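You operate a simulated robot arm through the tools that you are given. There is no shell and no other tool.

You run a simulated robot arm. Do the job below in one go: nothing can be reset, and whatever is moved stays where it is left.

TASK
Put the green stopper on the bench right of the mill away on the bench left of the tall mixer. Fetch the small beaker and set it on the black test card. Fetch the white weigh boat from the finishing bench and set it on the bench in front of the tall mixer. Do these in any order. Set down upright: small beaker.
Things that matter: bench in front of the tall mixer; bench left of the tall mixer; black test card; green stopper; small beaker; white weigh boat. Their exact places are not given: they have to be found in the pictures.

The check looks at the end state, three seconds after you hand in, the way a careful person would. Anything else that was tipped, shoved, dropped, spilled or broken makes it a failure. Lids that push on must go on centred and level and be pressed home; caps that screw on are set level and turned clockwise until they are tight.

THE ROBOT
A 5-joint arm with a three-finger gripper on a trunk, on a base that drives. Base frame: it is fixed to the floor where the robot stands at the start and does not move with it; the origin is under the middle of the robot, x ahead of it, y to its left, z up. Units: m, degrees, N and s.
With the tool pointing down near the work surface it reaches from about 0.26 to 0.64 m from the robot's upright axis, wherever it stands. Its first joint turns from -166.0 to 166.0 degrees. Places, roughly: bench in front of the tall mixer [1.7, 0.6, 0.9]; bench left of the tall mixer [1.4, 0.8, 0.9]; black test card [-3.25, -0.5, 1]; green stopper [3.25, 0, 1]; small beaker [-1, -1.5, 1]; white weigh boat [-2.5, 2.25, 1]. The tool tilts only in the upright plane through the base axis and itself; it spins freely about its own axis. Payload 1.37 kg.
Tool frame: the origin (TCP) lies between the finger pads and is the grasp point; the fingertips stand 0.016 m ahead of it; z points along the fingers, y is the line along which they close. Largest opening 0.101 m; the body of the gripper starts 0.082 m behind the TCP.
Orientation is told as [roll, pitch, yaw] about the base's x, y, z axes, in that order, counted from this pose: with the fingers straight down and closing along the base's y, the tool's x points along the base's -x, its y along +y and its z along -z.

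THE INTERFACE
- The arm moves only by the tool drive_tool. Its argument "commands" is one flat list of numbers, 7 for each row, row after row: the shift along the tool's x, y, z in m, then the turn, a rotation vector about the tool's x, y, z in degrees, then the closure, from 0 (fully open) to 1 (shut). In form: [x, y, z, ax, ay, az, hand, x, y, z, ax, ay, az, hand, ...]. A call has 1 to 20 rows; each row is the pose to reach, as a shift and turn from the pose commanded when the call began, along the tool's axes at that moment. A row lasts 0.2 s, in which the tool goes at most 0.05 m and 8.6 degrees; a call with a longer step from one row to the next is refused whole, and so is a gripper value outside its range. A pose out of reach is approached as far as the arm can. The call stops where the force on the tool passes 40 N (or 10 N more than at its start, if that is more) or the arm is blocked; 0.2 s more then pass. Each finger travels about 0.045 m/s and halts on what it meets, pressing with about 26 N; the grip force reading is that of the motor and also rises with nothing between the fingers. The clock runs only during rows and for 0.2 s after the last one: add rows that repeat a pose to give the fingers time. The reply holds the time, the measured pose of the TCP, the force on the tool along the base axes, the opening and the grip force, in the units named above and with some noise, with the torque about the TCP (base axes, N m) and any sound that the robot's microphone picked up, and new pictures: "show" is both (left out), scene, wrist or none.
- Cameras (640 x 400 px; columns grow to the right, rows downward): "scene" is now at [0.0299, 0.1743, 1.5288]; the picture's right is [-0.01, -1.00, 0.00], its down [-0.52, 0.01, -0.85] and it looks along [0.85, -0.01, -0.52] (base axes); focal length 283 px, centre (320, 200). "wrist" rides on the gripper at [0.072, 0.02, -0.104] in the tool frame; the picture's right is [-0.26, 0.96, 0.00], its down [-0.76, -0.21, -0.62] and it looks along [-0.60, -0.16, 0.78] (tool axes); focal length 265 px, centre (320, 200).
- slide_trunk(by): slides the trunk up (or, below 0, down) by that many m; the arm and the scene camera ride with it, the base frame stays. It gives what a move gives, with no picture.
- roll_base(legs): drives the robot by 1 to 6 legs, each [ahead, left, turn to the left] in m, m and degrees, along the robot's own axes; the way and the turn of a leg run together, so that a leg with both is an arc; at most 1.5 m and 180 degrees a leg. The arm and the cameras ride along, it lands a little off, and it stops where it bumps. It gives what a move gives, and a new picture of the scene camera.
- turn_head(pan, tilt): turns the head with the scene camera to pan (to the left, within 155 degrees either way) and tilt (down, from -29 to 69), counted from straight ahead of the robot. It gives what a move gives, and a new picture of the scene camera.
- locate(camera, pixels): there is no depth. For up to 12 entries [column, row, z] of the newest picture of that camera ("zoom" is the newest enlarged one), the place [x, y] in the base frame at which the ray of that pixel passes the height z, good to about 0.003 m. The clock stands still meanwhile.
- inspect(camera, box): a new picture of the part [left, top, right, bottom] of that camera's present view, enlarged. The clock stands still meanwhile.
- hand_in(): hands the job in; it is judged then, once.

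Open the gripper and draw the arm clear of the work before you hand the job in, unless the task says otherwise.

The tools are called after "Emit:" as a command line: name --argument value ..., lists and objects as JSON in quotes. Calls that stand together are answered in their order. drive_tool: Moves the arm, as the interface text tells. Its arguments: {"type":"object","properties":{"commands":{"type":"array","items":{"type":"number"}},"show":{"type":"string","enum":["both","scene","wrist","none"]}},"required":["commands"]} The other tools are called the same way: slide_trunk (by) slides the trunk up or down; roll_base (legs) drives the base; turn_head (pan, tilt) turns the head that bears the scene camera; locate (camera, pixels) gives the place at which the rays of pixels pass given heights; inspect (camera, box) takes an enlarged picture of a part of a camera's view; hand_in () hands the job in.

At the start:

```text
clock: 0.0
eef_pos: [0.4091, 0.0543, 1.0998]
ee_rot: [0.0, 0.0, 0.1]
ft_force: [-0.4, 0.4, 0.3]
torque: [0.03, 0.0, -0.02]
width: 0.1006
finger_force: 0.0
trunk travel left (down, up): [-0.45, 0.14]
robot x, y, heading: [-0.0006, 0.0034, -0.0]
head pan, tilt: [-0.6, 31.5]
```

scene: 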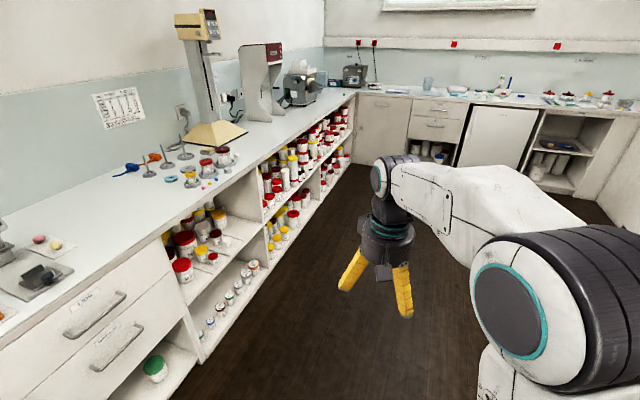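
wrist: 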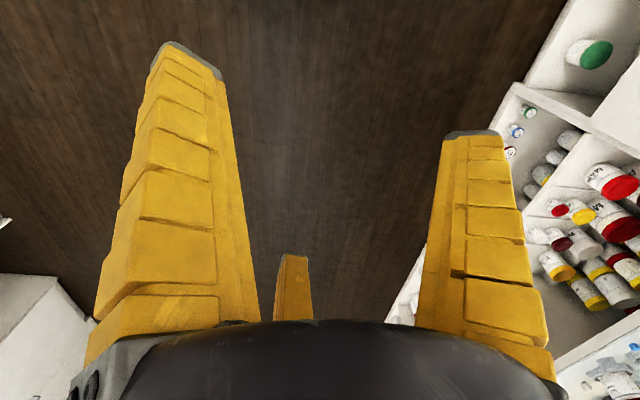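

The scene shows a bench on the left with mixers and a far bench ahead. I look around first to map the room.

Emit:
turn_head --pan 40 --tilt 25

Emit:
turn_head --pan 100 --tilt 25

Emit:
turn_head --pan 150 --tilt 25

Emit:
turn_head --pan -150 --tilt 25

Emit:
turn_head --pan -90 --tilt 25

Emit:
turn_head --pan -40 --tilt 25

Emit:
turn_head --pan 0 --tilt 20

```text
clock: 1.1
eef_pos: [0.4107, 0.0539, 1.101]
ee_rot: [0.0, 0.0, 0.0]
ft_force: [-0.2, 0.1, -0.4]
torque: [0.03, -0.01, 0.0]
width: 0.1007
finger_force: 0.0
trunk travel left (down, up): [-0.45, 0.14]
robot x, y, heading: [-0.0015, 0.0001, 0.1]
head pan, tilt: [40.0, 25.0]
```

scene: 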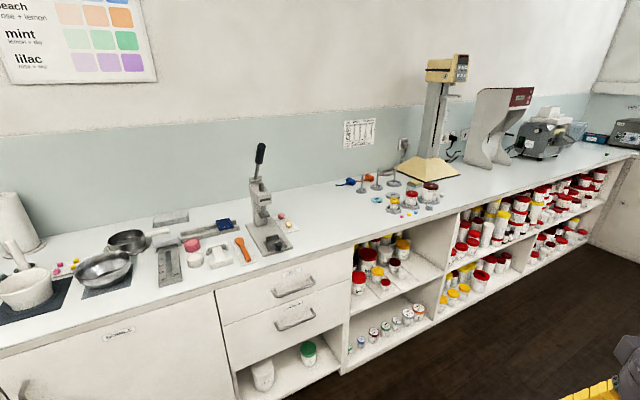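

```text
clock: 2.4
eef_pos: [0.4089, 0.0551, 1.1002]
ee_rot: [0.0, 0.0, 0.0]
ft_force: [0.3, 0.3, -0.2]
torque: [0.01, -0.02, -0.01]
width: 0.1007
finger_force: 0.0
trunk travel left (down, up): [-0.45, 0.14]
robot x, y, heading: [0.0001, -0.0029, -0.0]
head pan, tilt: [100.0, 25.0]
```

scene: 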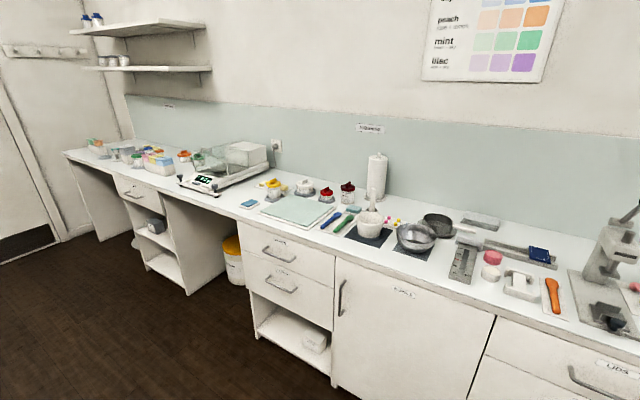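

```text
clock: 3.5
eef_pos: [0.4101, 0.0554, 1.1001]
ee_rot: [0.0, 0.0, 0.0]
ft_force: [-0.2, 0.7, -0.1]
torque: [0.02, -0.03, -0.03]
width: 0.1008
finger_force: 0.0
trunk travel left (down, up): [-0.45, 0.14]
robot x, y, heading: [0.0016, 0.0006, 0.2]
head pan, tilt: [150.0, 25.0]
```

scene: 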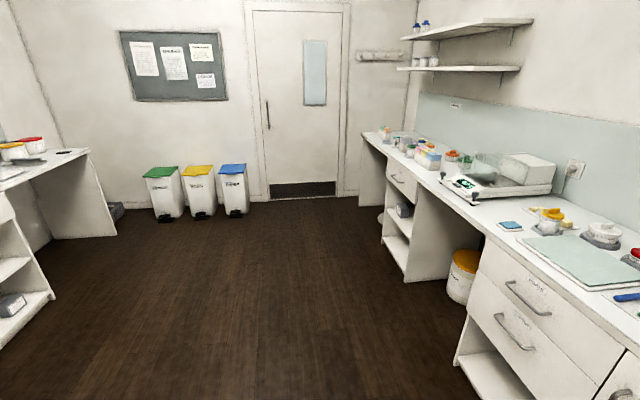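

```text
clock: 7.6
eef_pos: [0.4096, 0.0539, 1.0992]
ee_rot: [0.0, 0.0, 0.0]
ft_force: [-0.1, 0.6, 0.2]
torque: [-0.03, -0.02, -0.02]
width: 0.1005
finger_force: 0.0
trunk travel left (down, up): [-0.45, 0.14]
robot x, y, heading: [0.0008, -0.0002, -0.1]
head pan, tilt: [-150.0, 25.0]
```

scene: 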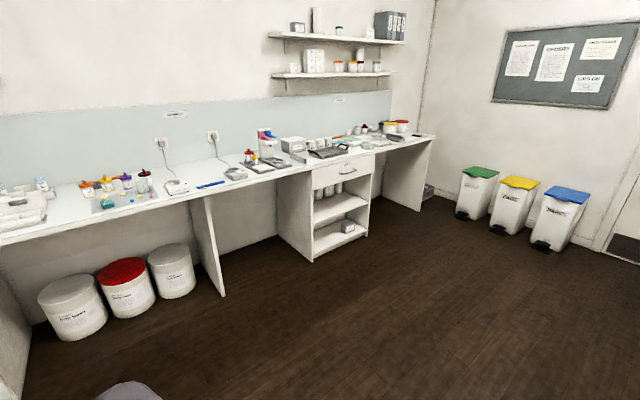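

```text
clock: 8.9
eef_pos: [0.4104, 0.0534, 1.1001]
ee_rot: [0.1, 0.0, 0.0]
ft_force: [0.2, 0.4, 0.5]
torque: [-0.02, 0.0, -0.02]
width: 0.1006
finger_force: 0.1
trunk travel left (down, up): [-0.45, 0.14]
robot x, y, heading: [-0.0036, -0.0005, -0.2]
head pan, tilt: [-90.0, 25.0]
```

scene: 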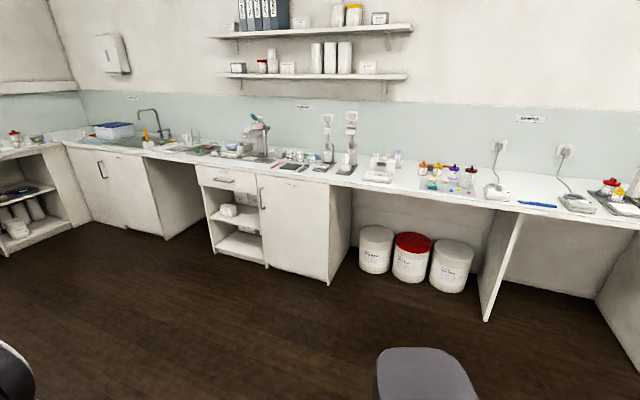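

```text
clock: 10.1
eef_pos: [0.4093, 0.0549, 1.1006]
ee_rot: [0.0, 0.0, -0.1]
ft_force: [-0.1, -1.0, 0.7]
torque: [-0.07, 0.03, 0.03]
width: 0.1005
finger_force: 0.0
trunk travel left (down, up): [-0.45, 0.14]
robot x, y, heading: [0.0026, 0.0048, 0.1]
head pan, tilt: [-40.0, 25.0]
```

scene: 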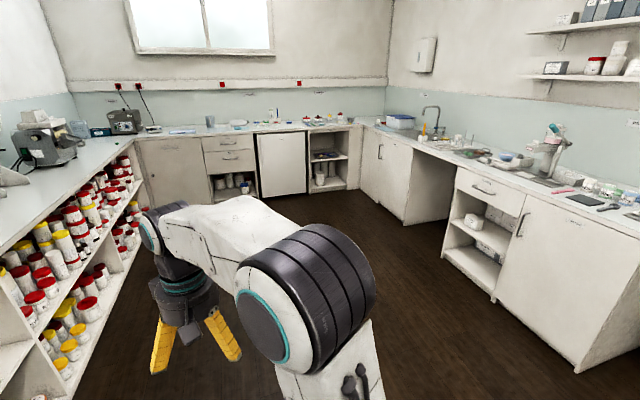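

```text
clock: 11.2
eef_pos: [0.4094, 0.0529, 1.1003]
ee_rot: [0.1, 0.0, 0.0]
ft_force: [-0.4, -0.1, -0.7]
torque: [-0.04, -0.01, 0.01]
width: 0.1006
finger_force: 0.1
trunk travel left (down, up): [-0.45, 0.14]
robot x, y, heading: [0.0011, 0.0023, -0.0]
head pan, tilt: [0.0, 20.0]
```

scene: 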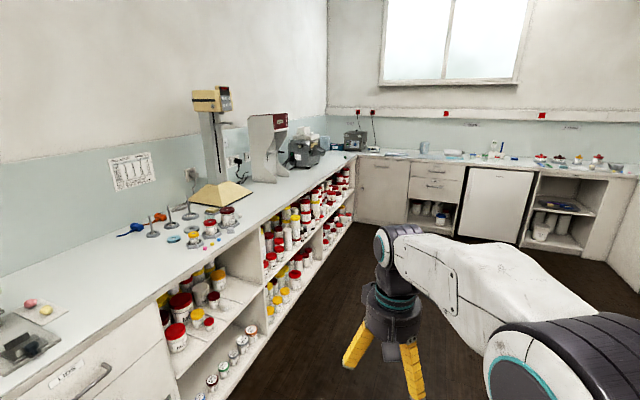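

The grey mill sits near (305,150) and the tall mixer at (215,140). I zoom in on the mill area to find the green stopper.

Emit:
inspect --camera "scene" --box '[250, 110, 410, 210]'

Emit:
inspect --camera "scene" --box '[80, 80, 280, 260]'

Emit:
inspect --camera "scene" --box '[310, 120, 450, 180]'

```text
4.00 times, centred on (330, 160) of scene
```

zoom: 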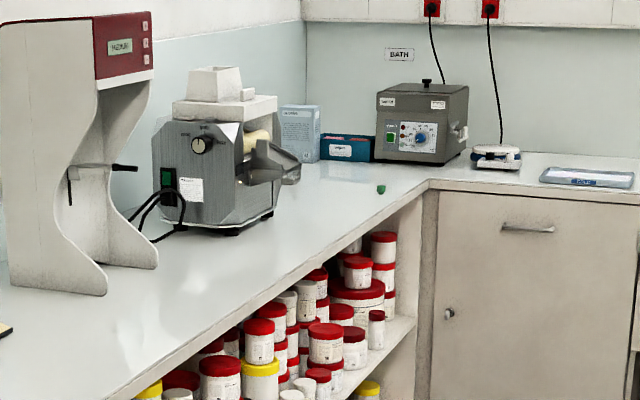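

```text
2.22 times, centred on (180, 170) of scene
```

zoom: 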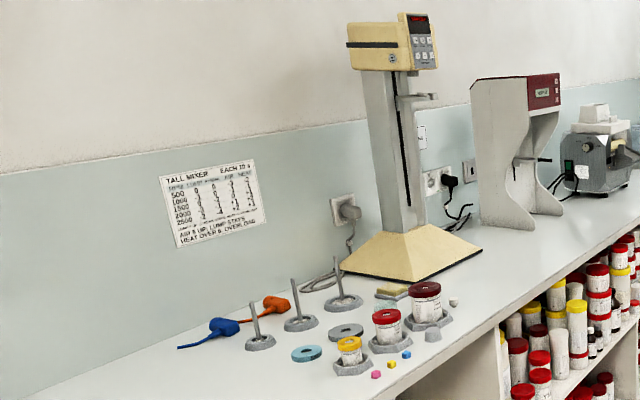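

```text
4.57 times, centred on (380, 150) of scene
```

zoom: 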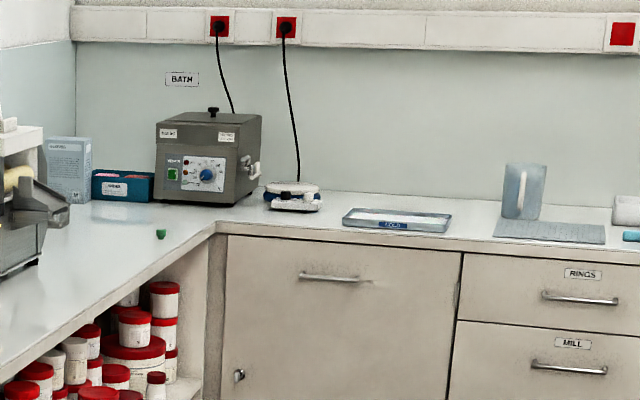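

The green stopper is at zoom pixel (160,233). I locate it and the bench features.

Emit:
locate --camera "zoom" --pixels '[[160, 236, 0.9], [160, 236, 0.92], [216, 236, 0.9], [10, 370, 0.9]]'

Emit:
locate --camera "scene" --pixels '[[190, 197, 0.9], [222, 208, 0.9], [250, 194, 0.9], [125, 230, 0.9], [152, 235, 0.9], [171, 227, 0.9], [189, 217, 0.9], [245, 225, 0.9], [226, 225, 0.9], [172, 239, 0.9], [193, 245, 0.9]]'

```text
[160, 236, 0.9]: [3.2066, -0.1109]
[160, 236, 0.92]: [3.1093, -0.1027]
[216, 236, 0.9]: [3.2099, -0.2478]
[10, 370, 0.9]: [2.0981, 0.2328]
```

```text
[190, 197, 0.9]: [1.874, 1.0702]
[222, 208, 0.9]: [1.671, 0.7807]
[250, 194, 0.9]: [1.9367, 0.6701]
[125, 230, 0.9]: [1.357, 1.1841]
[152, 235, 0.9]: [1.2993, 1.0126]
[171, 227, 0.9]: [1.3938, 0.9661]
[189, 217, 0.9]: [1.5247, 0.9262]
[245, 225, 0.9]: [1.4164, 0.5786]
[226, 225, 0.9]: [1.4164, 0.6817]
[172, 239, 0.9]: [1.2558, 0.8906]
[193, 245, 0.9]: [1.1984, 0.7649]
```

The stopper is at about (3.2,-0.11) near the bench corner; the bench's front edge runs at about -23 degrees. I tilt the head down to see the robot's own footprint.

Emit:
turn_head --pan 0 --tilt 69

Emit:
turn_head --pan 70 --tilt 69

Emit:
turn_head --pan 150 --tilt 69

```text
clock: 12.4
eef_pos: [0.4092, 0.0542, 1.1004]
ee_rot: [-0.1, 0.0, 0.0]
ft_force: [-0.4, 0.1, 0.6]
torque: [-0.02, -0.01, -0.01]
width: 0.1005
finger_force: 0.1
trunk travel left (down, up): [-0.45, 0.14]
robot x, y, heading: [-0.0019, -0.0024, -0.2]
head pan, tilt: [0.0, 68.8]
```

scene: 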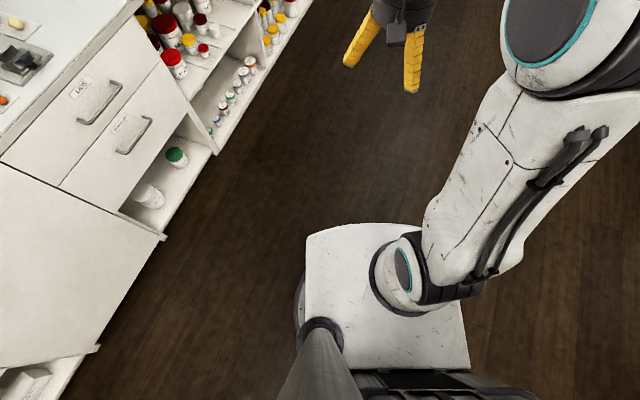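

```text
clock: 13.8
eef_pos: [0.4101, 0.0544, 1.1001]
ee_rot: [0.0, 0.1, -0.1]
ft_force: [0.3, 0.3, -0.1]
torque: [0.0, -0.03, -0.03]
width: 0.1006
finger_force: 0.0
trunk travel left (down, up): [-0.45, 0.14]
robot x, y, heading: [0.0001, 0.0005, -0.3]
head pan, tilt: [70.0, 68.8]
```

scene: 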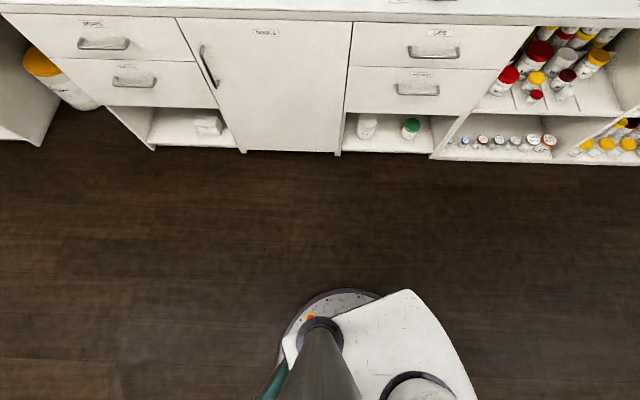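

```text
clock: 15.3
eef_pos: [0.4092, 0.0541, 1.0995]
ee_rot: [-0.1, 0.1, 0.0]
ft_force: [0.7, 0.1, 0.5]
torque: [0.01, -0.01, -0.01]
width: 0.1006
finger_force: 0.1
trunk travel left (down, up): [-0.45, 0.14]
robot x, y, heading: [0.0004, -0.0018, 0.1]
head pan, tilt: [150.0, 68.8]
```

scene: 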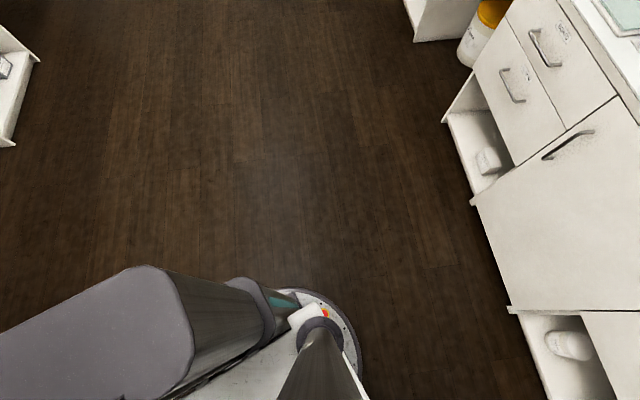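

The base looks roughly 0.25–0.3 m in radius and the floor ahead is clear. I turn to face the left bench and slide sideways along it towards the stopper.

Emit:
roll_base --legs '[[0, 0, 66.6], [0, -1.3, 0], [0, -1.35, 0]]'

Emit:
turn_head --pan -20 --tilt 30

```text
clock: 31.2
eef_pos: [2.5615, -0.6565, 1.1006]
ee_rot: [0.0, 0.1, 66.5]
ft_force: [0.6, -1.1, 0.0]
torque: [0.0, 0.0, -0.03]
width: 0.1004
finger_force: 0.1
trunk travel left (down, up): [-0.45, 0.14]
robot x, y, heading: [2.4528, -1.0526, 66.2]
head pan, tilt: [150.0, 68.8]
```

scene: 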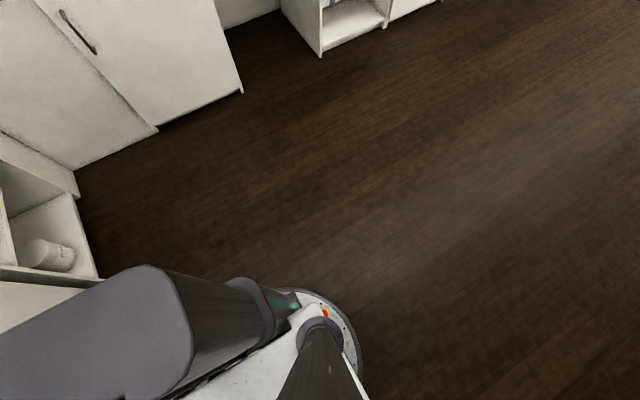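

```text
clock: 33.8
eef_pos: [2.5626, -0.6549, 1.1004]
ee_rot: [-0.1, 0.0, 66.4]
ft_force: [0.0, 0.3, 1.3]
torque: [0.0, 0.01, 0.02]
width: 0.1007
finger_force: 0.1
trunk travel left (down, up): [-0.45, 0.14]
robot x, y, heading: [2.4521, -1.0515, 66.7]
head pan, tilt: [-20.0, 30.0]
```

scene: 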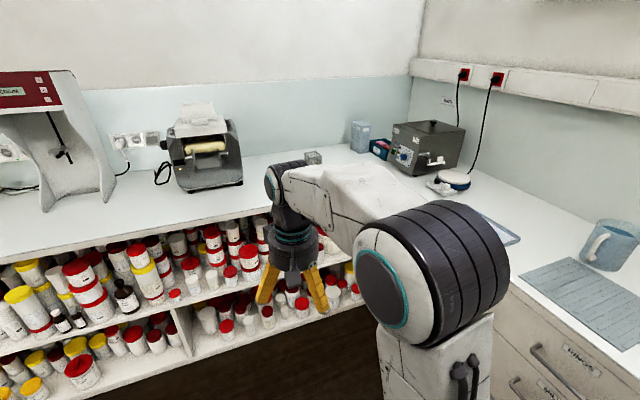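

The arm hides the stopper from the scene camera, but the way ahead is clear. I drive ahead about 0.55 m and use the wrist camera.

Emit:
roll_base --legs '[[0.55, 0, 0]]'

Emit:
drive_tool --commands '[0, 0, 0, 0, 0, 0, 0]'

```text
clock: 36.9
eef_pos: [2.7805, -0.1491, 1.1002]
ee_rot: [0.1, -0.1, 66.5]
ft_force: [0.3, 0.1, 0.7]
torque: [-0.01, -0.03, 0.01]
width: 0.1007
finger_force: 0.1
trunk travel left (down, up): [-0.45, 0.14]
robot x, y, heading: [2.6678, -0.5488, 66.9]
head pan, tilt: [-20.0, 30.0]
```

scene: 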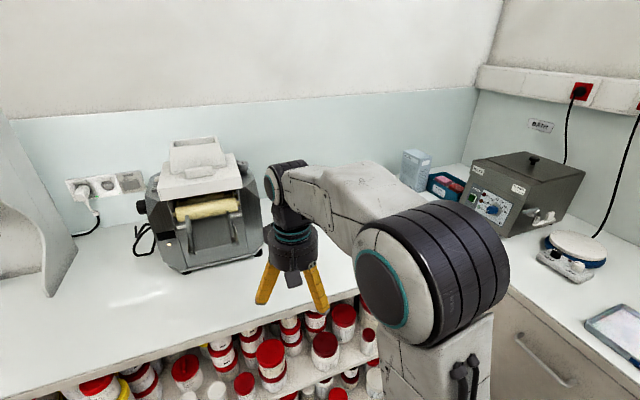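

```text
clock: 37.3
eef_pos: [2.7807, -0.1512, 1.1007]
ee_rot: [0.0, 0.0, 66.6]
ft_force: [0.8, -0.5, -0.2]
torque: [-0.02, 0.01, -0.03]
width: 0.1005
finger_force: 0.1
trunk travel left (down, up): [-0.45, 0.14]
robot x, y, heading: [2.6682, -0.5483, 66.5]
head pan, tilt: [-20.0, 30.0]
```

scene: 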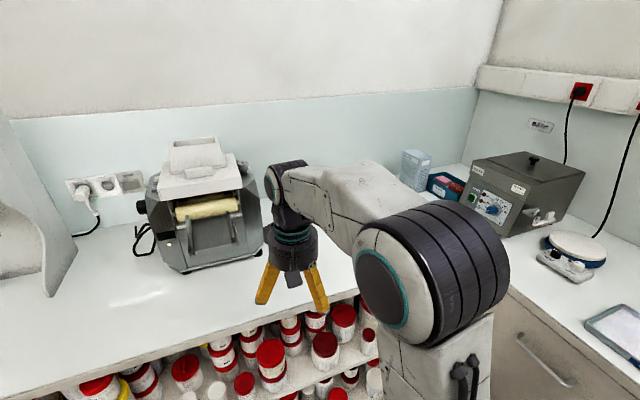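
wrist: 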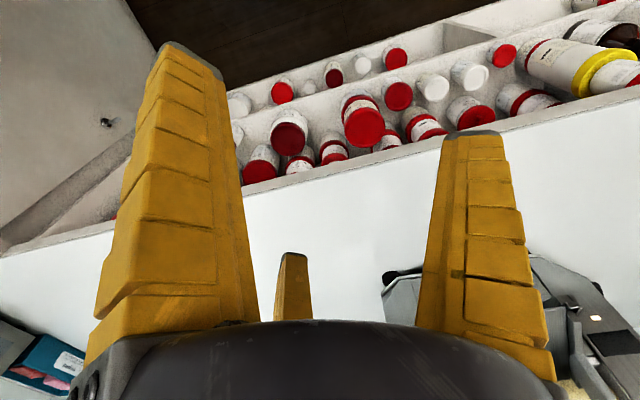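

The wrist view shows the bench edge and mill but not the stopper, which should be to the right (picture left). I move the tool about 0.2 m to the right.

Emit:
drive_tool --commands '[0, -0.045, 0, 0, 0, 0, 0, 0, -0.09, 0, 0, 0, 0, 0, 0, -0.135, 0, 0, 0, 0, 0, 0, -0.18, 0, 0, 0, 0, 0, 0, -0.22, 0, 0, 0, 0, 0, 0, -0.22, 0, 0, 0, 0, 0]'

```text
clock: 38.7
eef_pos: [2.9824, -0.2384, 1.0992]
ee_rot: [-0.1, 0.0, 66.6]
ft_force: [-0.1, -0.1, -1.0]
torque: [0.01, -0.02, -0.05]
width: 0.1007
finger_force: 0.0
trunk travel left (down, up): [-0.45, 0.14]
robot x, y, heading: [2.6665, -0.548, 66.7]
head pan, tilt: [-20.0, 30.0]
```

scene: 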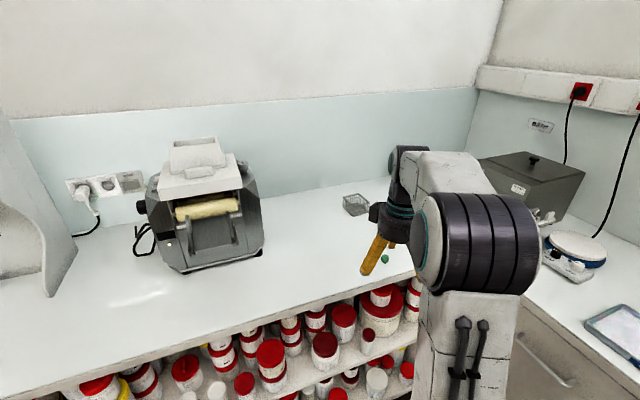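
wrist: 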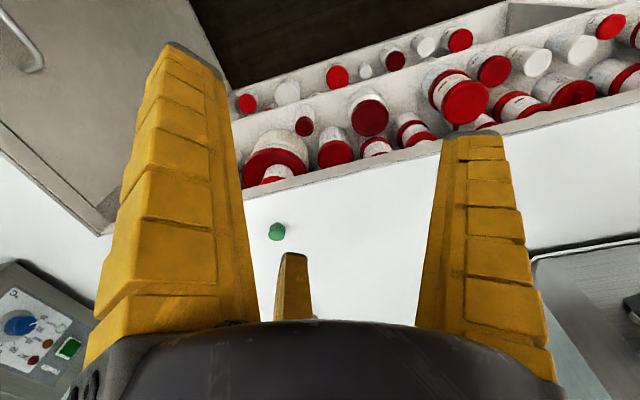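

The stopper shows at wrist (277,231) and scene (385,258). I enlarge and locate it in both views.

Emit:
inspect --camera "wrist" --box '[237, 206, 317, 256]'

Emit:
locate --camera "wrist" --pixels '[[277, 231, 0.9], [277, 231, 0.91], [277, 231, 0.92], [277, 223, 0.9], [277, 239, 0.9], [269, 231, 0.91], [285, 231, 0.91]]'

Emit:
locate --camera "scene" --pixels '[[385, 258, 0.9], [385, 258, 0.91], [385, 258, 0.92], [385, 262, 0.9]]'

Emit:
inspect --camera "scene" --box '[345, 233, 425, 283]'

```text
8.00 times, centred on (277, 231) of wrist
```

zoom: 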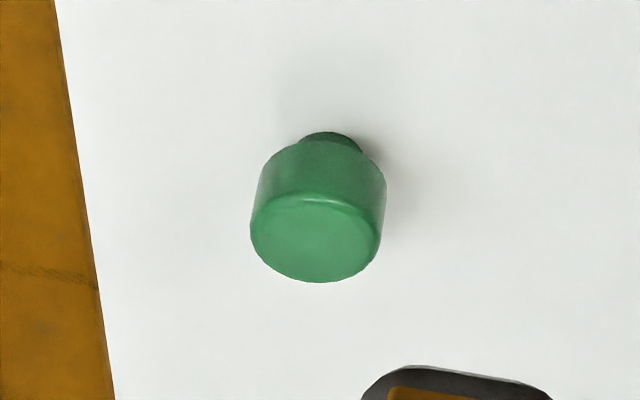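

```text
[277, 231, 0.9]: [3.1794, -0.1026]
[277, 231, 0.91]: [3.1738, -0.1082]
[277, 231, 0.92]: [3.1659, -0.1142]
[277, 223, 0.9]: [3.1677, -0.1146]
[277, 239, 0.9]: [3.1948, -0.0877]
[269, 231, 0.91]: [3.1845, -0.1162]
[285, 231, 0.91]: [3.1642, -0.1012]
```

```text
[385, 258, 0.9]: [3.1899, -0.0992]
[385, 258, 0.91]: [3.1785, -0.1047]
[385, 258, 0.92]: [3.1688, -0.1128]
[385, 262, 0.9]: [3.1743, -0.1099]
```

```text
8.00 times, centred on (385, 258) of scene
```

zoom: 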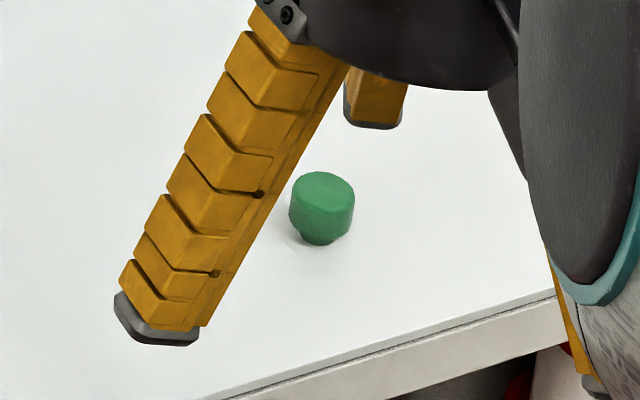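

The stopper is about 25 mm wide with its neck down, at about (3.171,-0.110). I need to be closer, so I drive 0.1 m ahead, and I look at how the fingers close while still in free air.

Emit:
roll_base --legs '[[0.1, 0, 0]]'

Emit:
drive_tool --commands '[0, 0, 0, 0, 0, 0, 0.6, 0, 0, 0, 0, 0, 0, 0.6, 0, 0, 0, 0, 0, 0, 0.6, 0, 0, 0, 0, 0, 0, 0.6]'

```text
clock: 39.9
eef_pos: [3.0213, -0.1464, 1.0994]
ee_rot: [0.1, 0.0, 66.7]
ft_force: [-0.5, 0.5, -0.3]
torque: [-0.02, -0.03, -0.01]
width: 0.1003
finger_force: 0.0
trunk travel left (down, up): [-0.45, 0.14]
robot x, y, heading: [2.7045, -0.46, 67.0]
head pan, tilt: [-20.0, 30.0]
```

scene: 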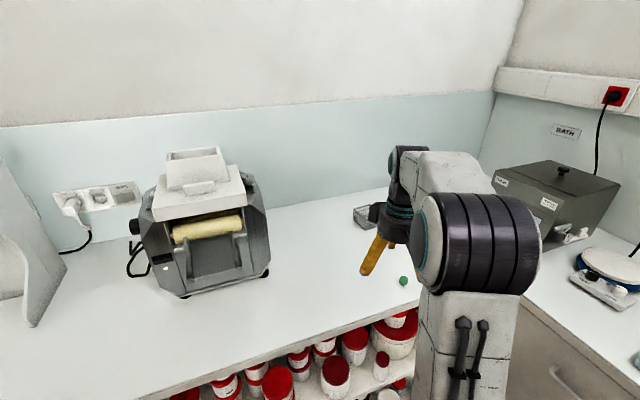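

```text
clock: 40.9
eef_pos: [3.0231, -0.1459, 1.0992]
ee_rot: [0.0, 0.0, 66.8]
ft_force: [-0.5, -0.2, -0.8]
torque: [0.01, 0.01, 0.01]
width: 0.0446
finger_force: 3.7
trunk travel left (down, up): [-0.45, 0.14]
robot x, y, heading: [2.7036, -0.4592, 66.6]
head pan, tilt: [-20.0, 30.0]
```

scene: 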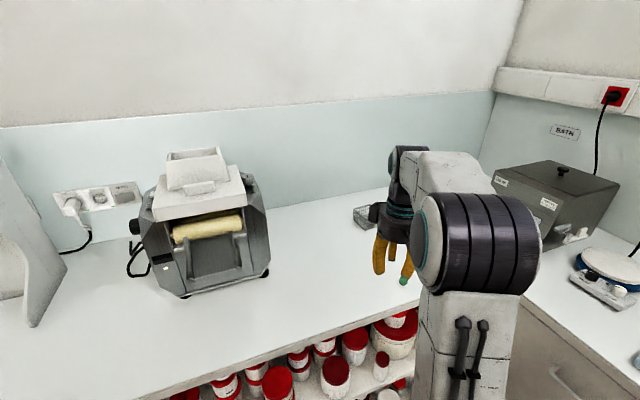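
wrist: 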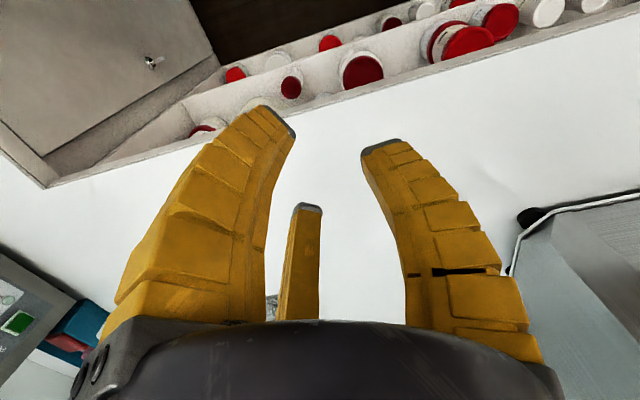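

The gripper closes one finger against a pair along tool y. I open it and move above the stopper at z≈1.0.

Emit:
drive_tool --commands '[-0.02, -0.03, 0.01, 0, 0, 0, 0, -0.045, -0.06, 0.02, 0, 0, 0, 0, -0.07, -0.09, 0.03, 0, 0, 0, 0, -0.092, -0.122, 0.045, 0, 0, 0, 0, -0.092, -0.122, 0.09, 0, 0, 0, 0, -0.092, -0.122, 0.1, 0, 0, 0, 0, -0.092, -0.122, 0.1, 0, 0, 0, 0]'

```text
clock: 42.5
eef_pos: [3.1706, -0.1096, 0.9991]
ee_rot: [0.0, 0.0, 66.7]
ft_force: [-0.8, 0.6, 0.7]
torque: [-0.01, -0.02, -0.02]
width: 0.1007
finger_force: 0.0
trunk travel left (down, up): [-0.45, 0.14]
robot x, y, heading: [2.7078, -0.4609, 66.6]
head pan, tilt: [-20.0, 30.0]
```

scene: 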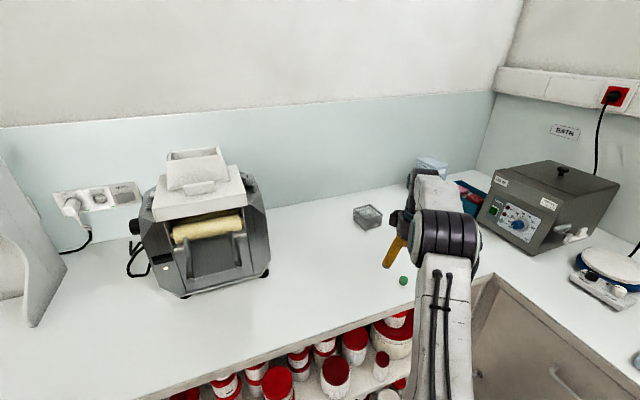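
wrist: 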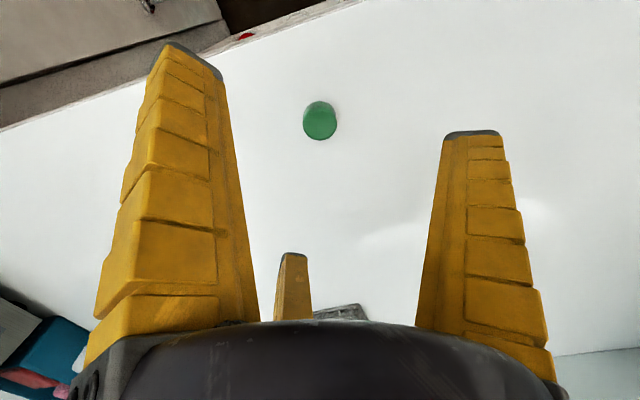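

The stopper at wrist (320,120) lies right on the tool axis. I descend 0.078 m and close.

Emit:
drive_tool --commands '[0, 0, 0.03, 0, 0, 0, 0, 0, 0, 0.06, 0, 0, 0, 0, 0, 0, 0.078, 0, 0, 0, 0, 0, 0, 0.078, 0, 0, 0, 0]'

```text
clock: 43.5
eef_pos: [3.1712, -0.1101, 0.9211]
ee_rot: [0.0, -0.1, 66.6]
ft_force: [0.2, 0.3, 0.3]
torque: [-0.02, 0.0, -0.02]
width: 0.1005
finger_force: 0.1
trunk travel left (down, up): [-0.45, 0.14]
robot x, y, heading: [2.7078, -0.4594, 66.7]
head pan, tilt: [-20.0, 30.0]
```

scene: 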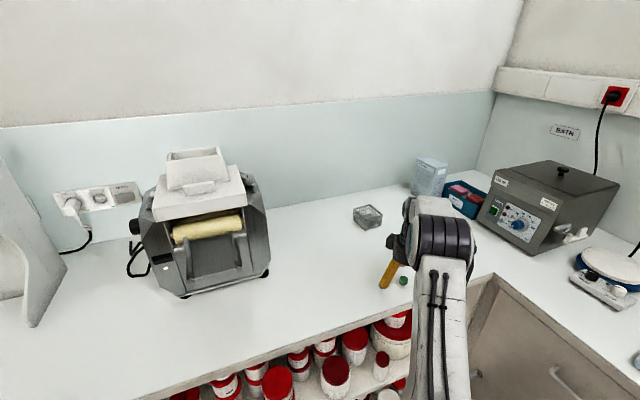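
wrist: 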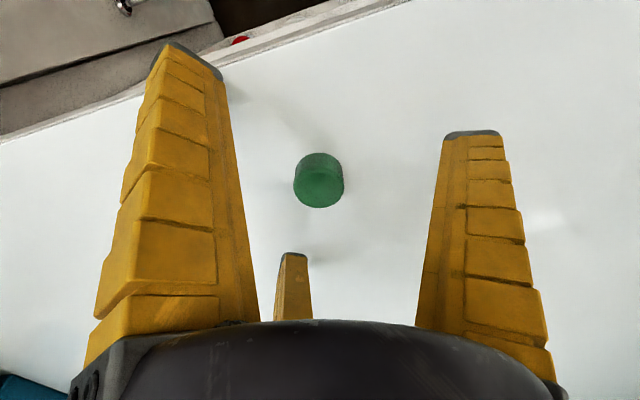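

The stopper is centred at TCP pixel (318,180). I close the fingers.

Emit:
drive_tool --commands '[0, 0, 0, 0, 0, 0, 1, 0, 0, 0, 0, 0, 0, 1, 0, 0, 0, 0, 0, 0, 1, 0, 0, 0, 0, 0, 0, 1, 0, 0, 0, 0, 0, 0, 1, 0, 0, 0, 0, 0, 0, 1, 0, 0, 0, 0, 0, 0, 1]'

```text
clock: 45.1
eef_pos: [3.1701, -0.1122, 0.9219]
ee_rot: [0.0, -0.2, 66.7]
ft_force: [0.0, 0.5, 3.8]
torque: [0.02, 0.0, -0.01]
width: 0.0171
finger_force: 26.2
trunk travel left (down, up): [-0.45, 0.14]
robot x, y, heading: [2.707, -0.4571, 66.7]
head pan, tilt: [-20.0, 30.0]
```

scene: 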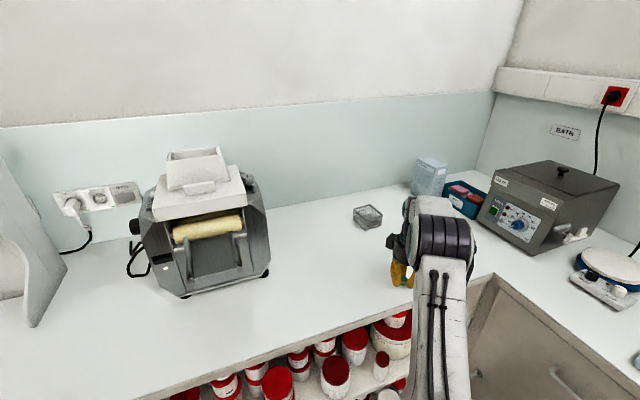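
wrist: 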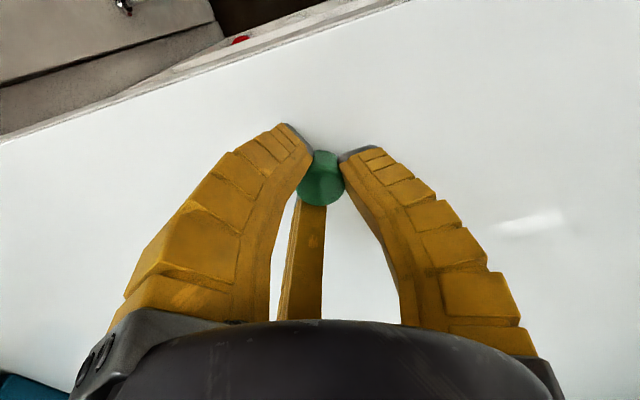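

Width 0.017 with 26 N shows the stopper held by all three fingers. I lift it.

Emit:
drive_tool --commands '[0, 0, -0.02, 0, 0, 0, 1, 0, 0, -0.06, 0, 0, 0, 1, 0, 0, -0.1, 0, 0, 0, 1, 0, 0, -0.14, 0, 0, 0, 1, 0, 0, -0.18, 0, 0, 0, 1, 0, 0, -0.18, 0, 0, 0, 1]'

```text
clock: 46.5
eef_pos: [3.1707, -0.1093, 1.1025]
ee_rot: [0.0, 0.0, 66.8]
ft_force: [0.1, -0.5, -0.3]
torque: [-0.01, -0.04, 0.01]
width: 0.0
finger_force: 26.2
trunk travel left (down, up): [-0.45, 0.14]
robot x, y, heading: [2.7092, -0.4586, 66.7]
head pan, tilt: [-20.0, 30.0]
```

scene: 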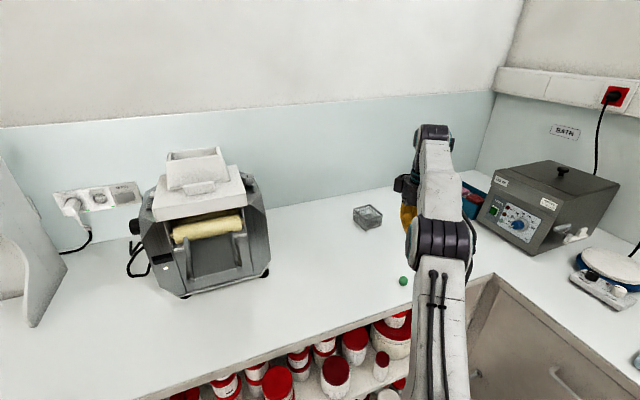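
wrist: 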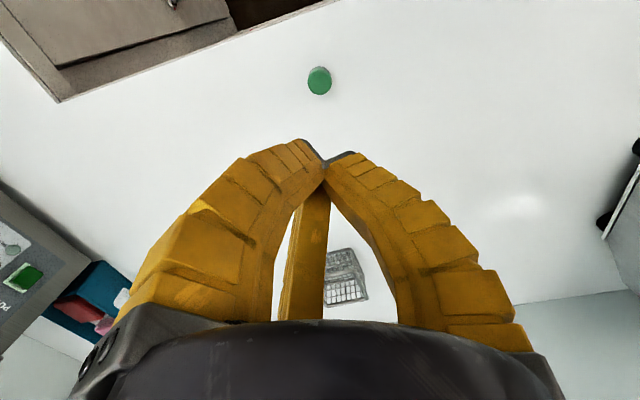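

The stopper slipped out and still stands at wrist (319,81). I open and inspect it closely to understand its shape.

Emit:
drive_tool --commands '[0, 0, 0, 0, 0, 0, 0, 0, 0, 0.02, 0, 0, 0, 0, 0, 0, 0.05, 0, 0, 0, 0, 0, 0, 0.08, 0, 0, 0, 0, 0, 0, 0.1, 0, 0, 0, 0, 0, 0, 0.1, 0, 0, 0, 0]'

Emit:
inspect --camera "wrist" --box '[280, 95, 360, 145]'

Emit:
inspect --camera "scene" --box '[372, 261, 432, 299]'

```text
clock: 47.9
eef_pos: [3.1692, -0.1104, 1.0015]
ee_rot: [0.0, 0.0, 66.7]
ft_force: [0.8, -0.1, 0.3]
torque: [-0.03, 0.01, 0.02]
width: 0.1007
finger_force: 0.2
trunk travel left (down, up): [-0.45, 0.14]
robot x, y, heading: [2.7061, -0.4604, 66.9]
head pan, tilt: [-20.0, 30.0]
```

scene: 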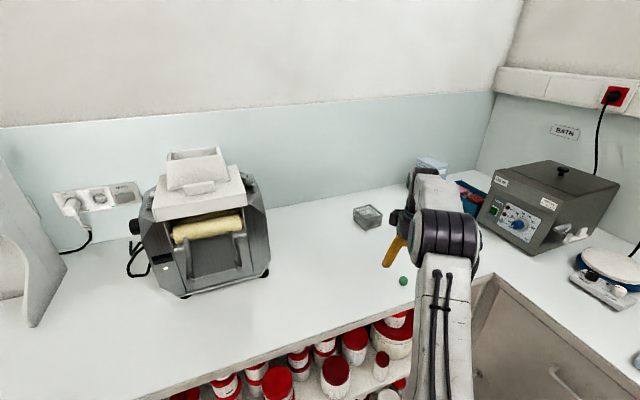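
wrist: 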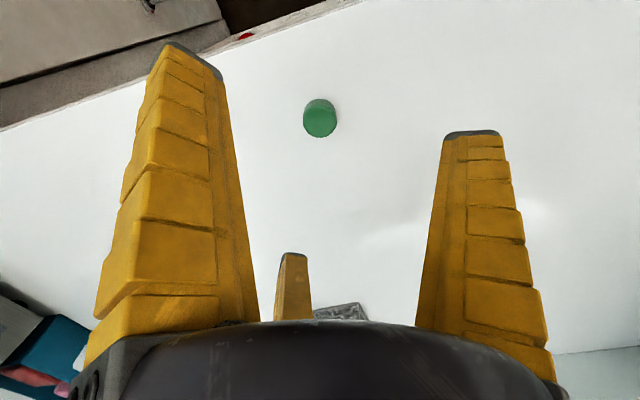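

```text
8.00 times, centred on (320, 120) of wrist
```

zoom: 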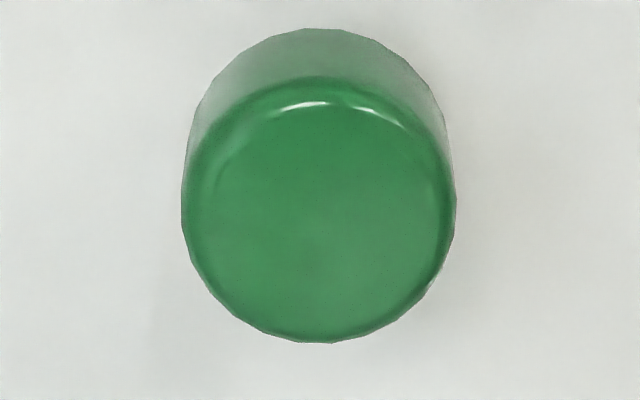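

```text
10.53 times, centred on (402, 280) of scene
```

zoom: 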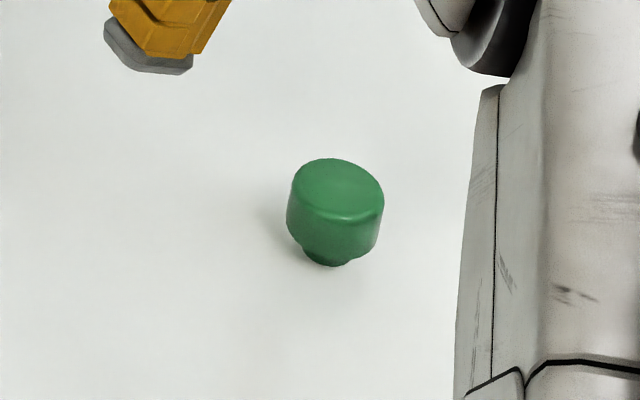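

The head is ~24 mm wide with a narrower neck, so the pads probably caught only part of it. I descend in small steps to feel for the bench surface and get a lower grip.

Emit:
drive_tool --commands '[0, 0, 0.04, 0, 0, 0, 0, 0, 0, 0.08, 0, 0, 0, 0, 0, 0, 0.083, 0, 0, 0, 0, 0, 0, 0.085, 0, 0, 0, 0, 0, 0, 0.085, 0, 0, 0, 0]' --show "wrist"

Emit:
inspect --camera "wrist" --box '[240, 130, 400, 230]'

Emit:
inspect --camera "scene" --box '[362, 251, 442, 301]'

```text
clock: 49.1
eef_pos: [3.1708, -0.1104, 0.916]
ee_rot: [-0.1, 0.0, 66.7]
ft_force: [0.1, -0.4, -0.4]
torque: [0.0, -0.05, 0.0]
width: 0.1006
finger_force: 0.1
trunk travel left (down, up): [-0.45, 0.14]
robot x, y, heading: [2.7058, -0.4542, 66.8]
head pan, tilt: [-20.0, 30.0]
```

wrist: 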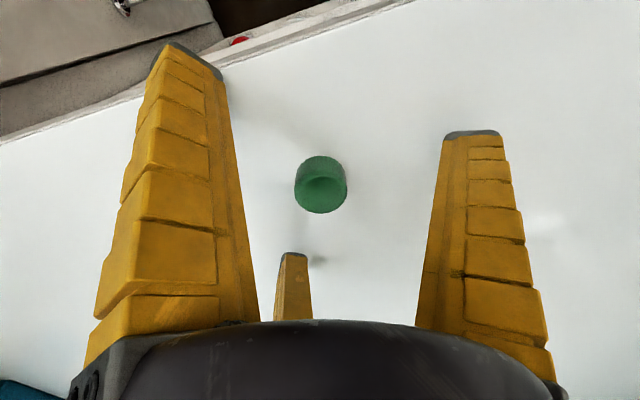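

```text
4.00 times, centred on (320, 180) of wrist
```

zoom: 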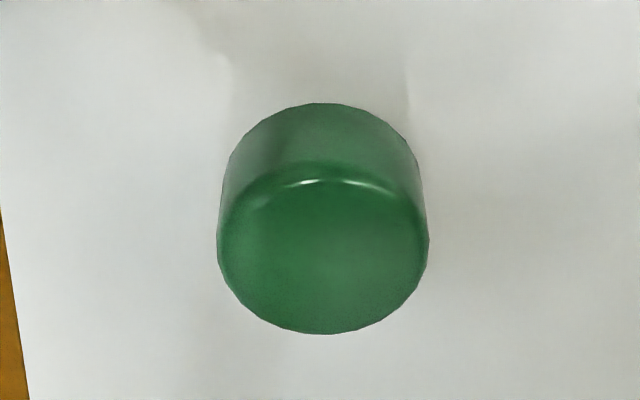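

```text
8.00 times, centred on (402, 276) of scene
```

zoom: 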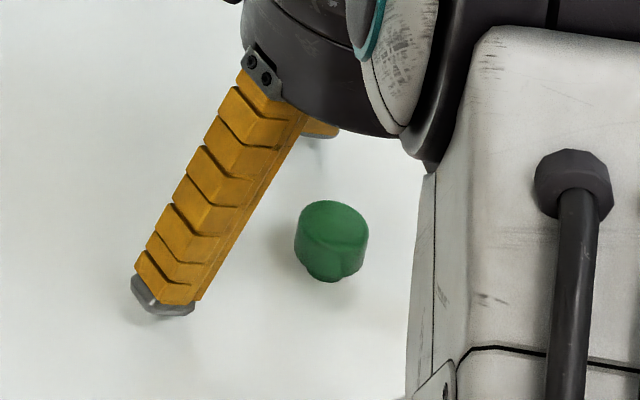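

TCP is now at z=0.916 with no contact; the head's top is about at TCP level. I close again here.

Emit:
drive_tool --commands '[0, 0, 0, 0, 0, 0, 0.5, 0, 0, 0, 0, 0, 0, 0.6, 0, 0, 0, 0, 0, 0, 0.7, 0, 0, 0, 0, 0, 0, 0.8, 0, 0, 0, 0, 0, 0, 0.9, 0, 0, 0, 0, 0, 0, 1, 0, 0, 0, 0, 0, 0, 1, 0, 0, 0, 0, 0, 0, 1]'

Emit:
inspect --camera "wrist" --box '[240, 130, 400, 230]'

Emit:
inspect --camera "scene" --box '[362, 251, 442, 301]'

```text
clock: 50.9
eef_pos: [3.1697, -0.1106, 0.9178]
ee_rot: [0.0, -0.1, 66.8]
ft_force: [-0.3, 0.2, 3.8]
torque: [-0.02, 0.01, 0.02]
width: 0.0161
finger_force: 25.7
trunk travel left (down, up): [-0.45, 0.14]
robot x, y, heading: [2.7066, -0.4591, 66.8]
head pan, tilt: [-20.0, 30.0]
```

scene: 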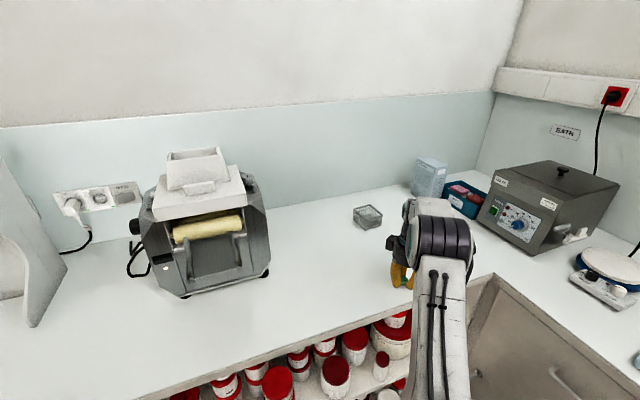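
wrist: 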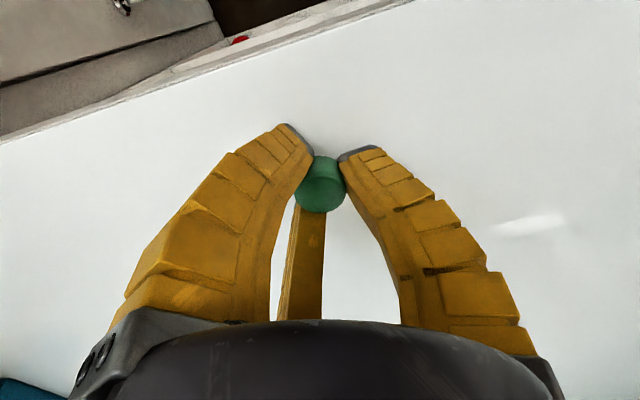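

```text
4.00 times, centred on (320, 180) of wrist
```

zoom: 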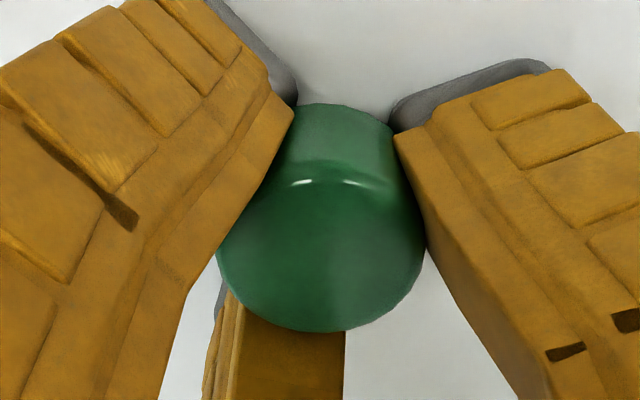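

```text
8.00 times, centred on (402, 276) of scene
```

zoom: 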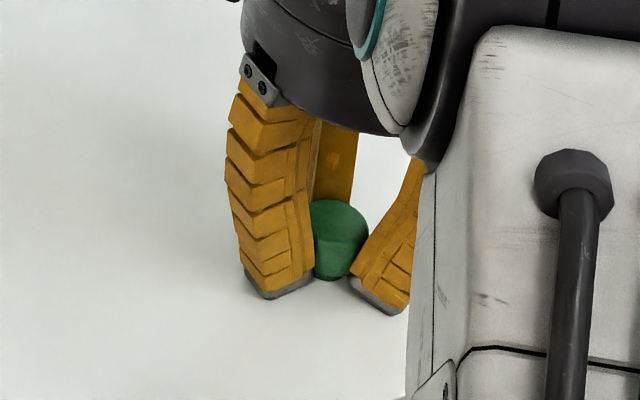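

Width reads 0.016 with the stopper still between the fingers. I lift very slowly by 8 mm and look at what happens.

Emit:
drive_tool --commands '[0, 0, -0.002, 0, 0, 0, 1, 0, 0, -0.004, 0, 0, 0, 1, 0, 0, -0.006, 0, 0, 0, 1, 0, 0, -0.008, 0, 0, 0, 1]' --show "wrist"

Emit:
inspect --camera "wrist" --box '[240, 130, 400, 230]'

Emit:
inspect --camera "scene" --box '[362, 251, 442, 301]'

```text
clock: 51.9
eef_pos: [3.1699, -0.1103, 0.9257]
ee_rot: [0.0, 0.0, 66.7]
ft_force: [-0.6, 0.3, -0.6]
torque: [0.0, -0.02, -0.02]
width: 0.0146
finger_force: 25.9
trunk travel left (down, up): [-0.45, 0.14]
robot x, y, heading: [2.707, -0.4532, 66.6]
head pan, tilt: [-20.0, 30.0]
```

wrist: 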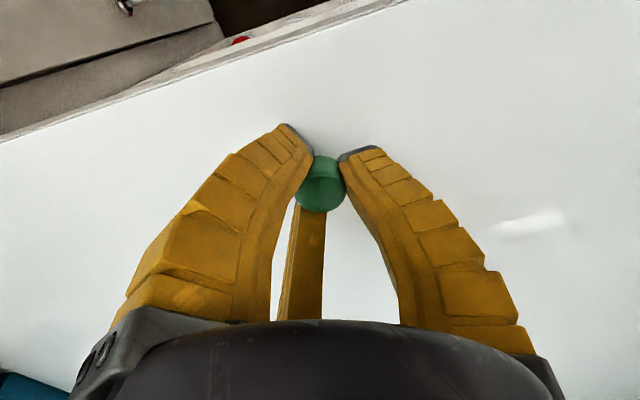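

```text
4.00 times, centred on (320, 180) of wrist
```

zoom: 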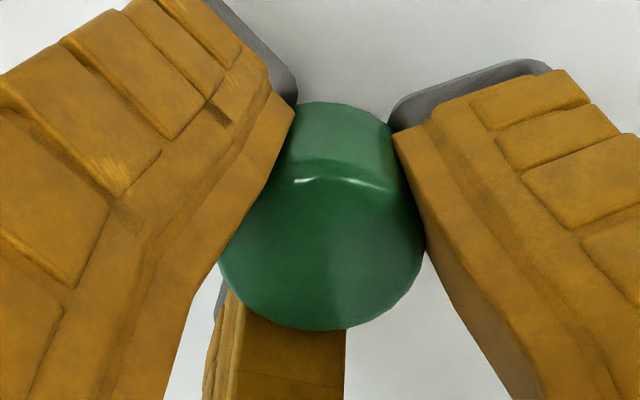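

```text
8.00 times, centred on (402, 276) of scene
```

zoom: 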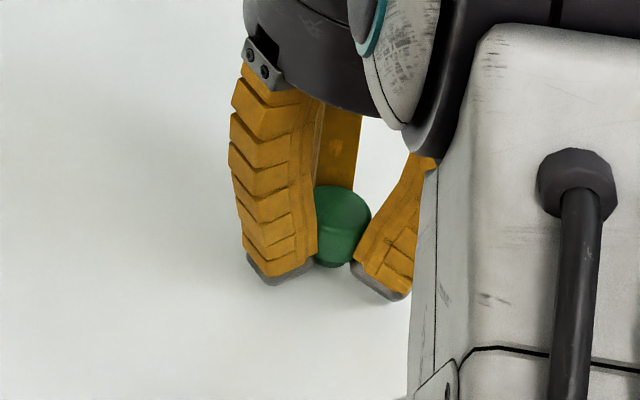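

The stopper is rising with the fingers this time (neck off the bench in the scene zoom). I keep lifting slowly.

Emit:
drive_tool --commands '[0, 0, -0.005, 0, 0, 0, 1, 0, 0, -0.01, 0, 0, 0, 1, 0, 0, -0.015, 0, 0, 0, 1, 0, 0, -0.02, 0, 0, 0, 1, 0, 0, -0.03, 0, 0, 0, 1, 0, 0, -0.04, 0, 0, 0, 1, 0, 0, -0.05, 0, 0, 0, 1, 0, 0, -0.05, 0, 0, 0, 1]' --show "both"

Emit:
inspect --camera "wrist" --box '[240, 130, 400, 230]'

```text
clock: 53.7
eef_pos: [3.1709, -0.1108, 0.9751]
ee_rot: [0.1, 0.0, 66.7]
ft_force: [1.1, -0.2, -0.6]
torque: [0.0, 0.02, 0.01]
width: 0.0145
finger_force: 25.4
trunk travel left (down, up): [-0.45, 0.14]
robot x, y, heading: [2.7094, -0.4541, 66.9]
head pan, tilt: [-20.0, 30.0]
```

scene: 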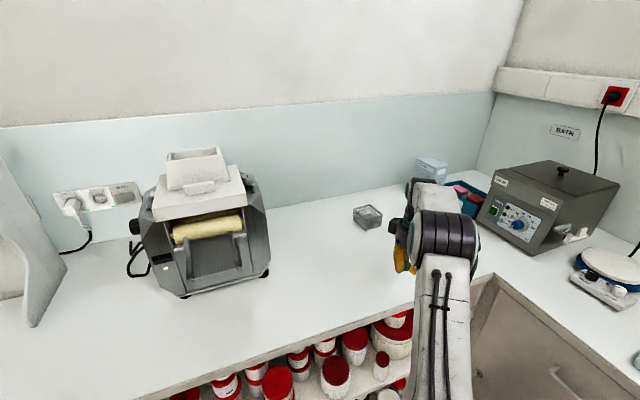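
wrist: 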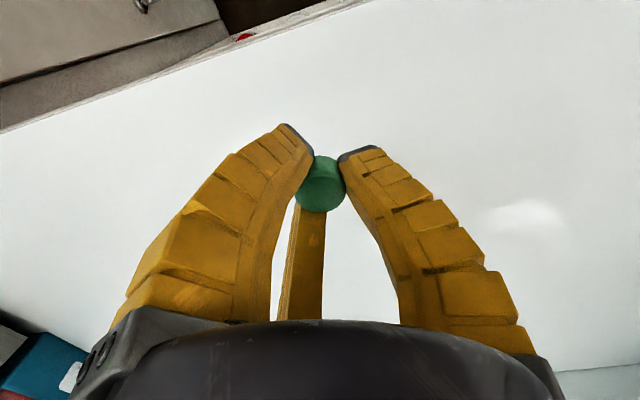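

```text
4.00 times, centred on (320, 180) of wrist
```

zoom: 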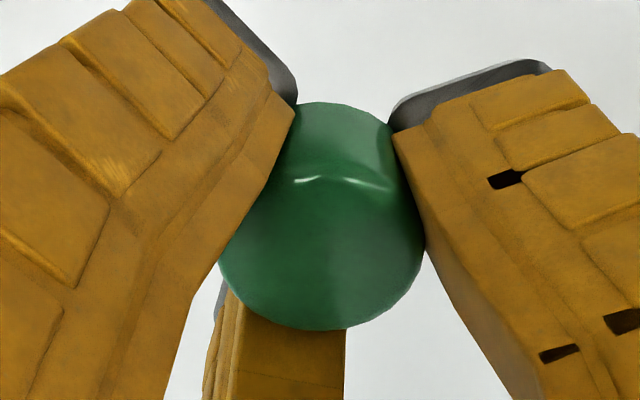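

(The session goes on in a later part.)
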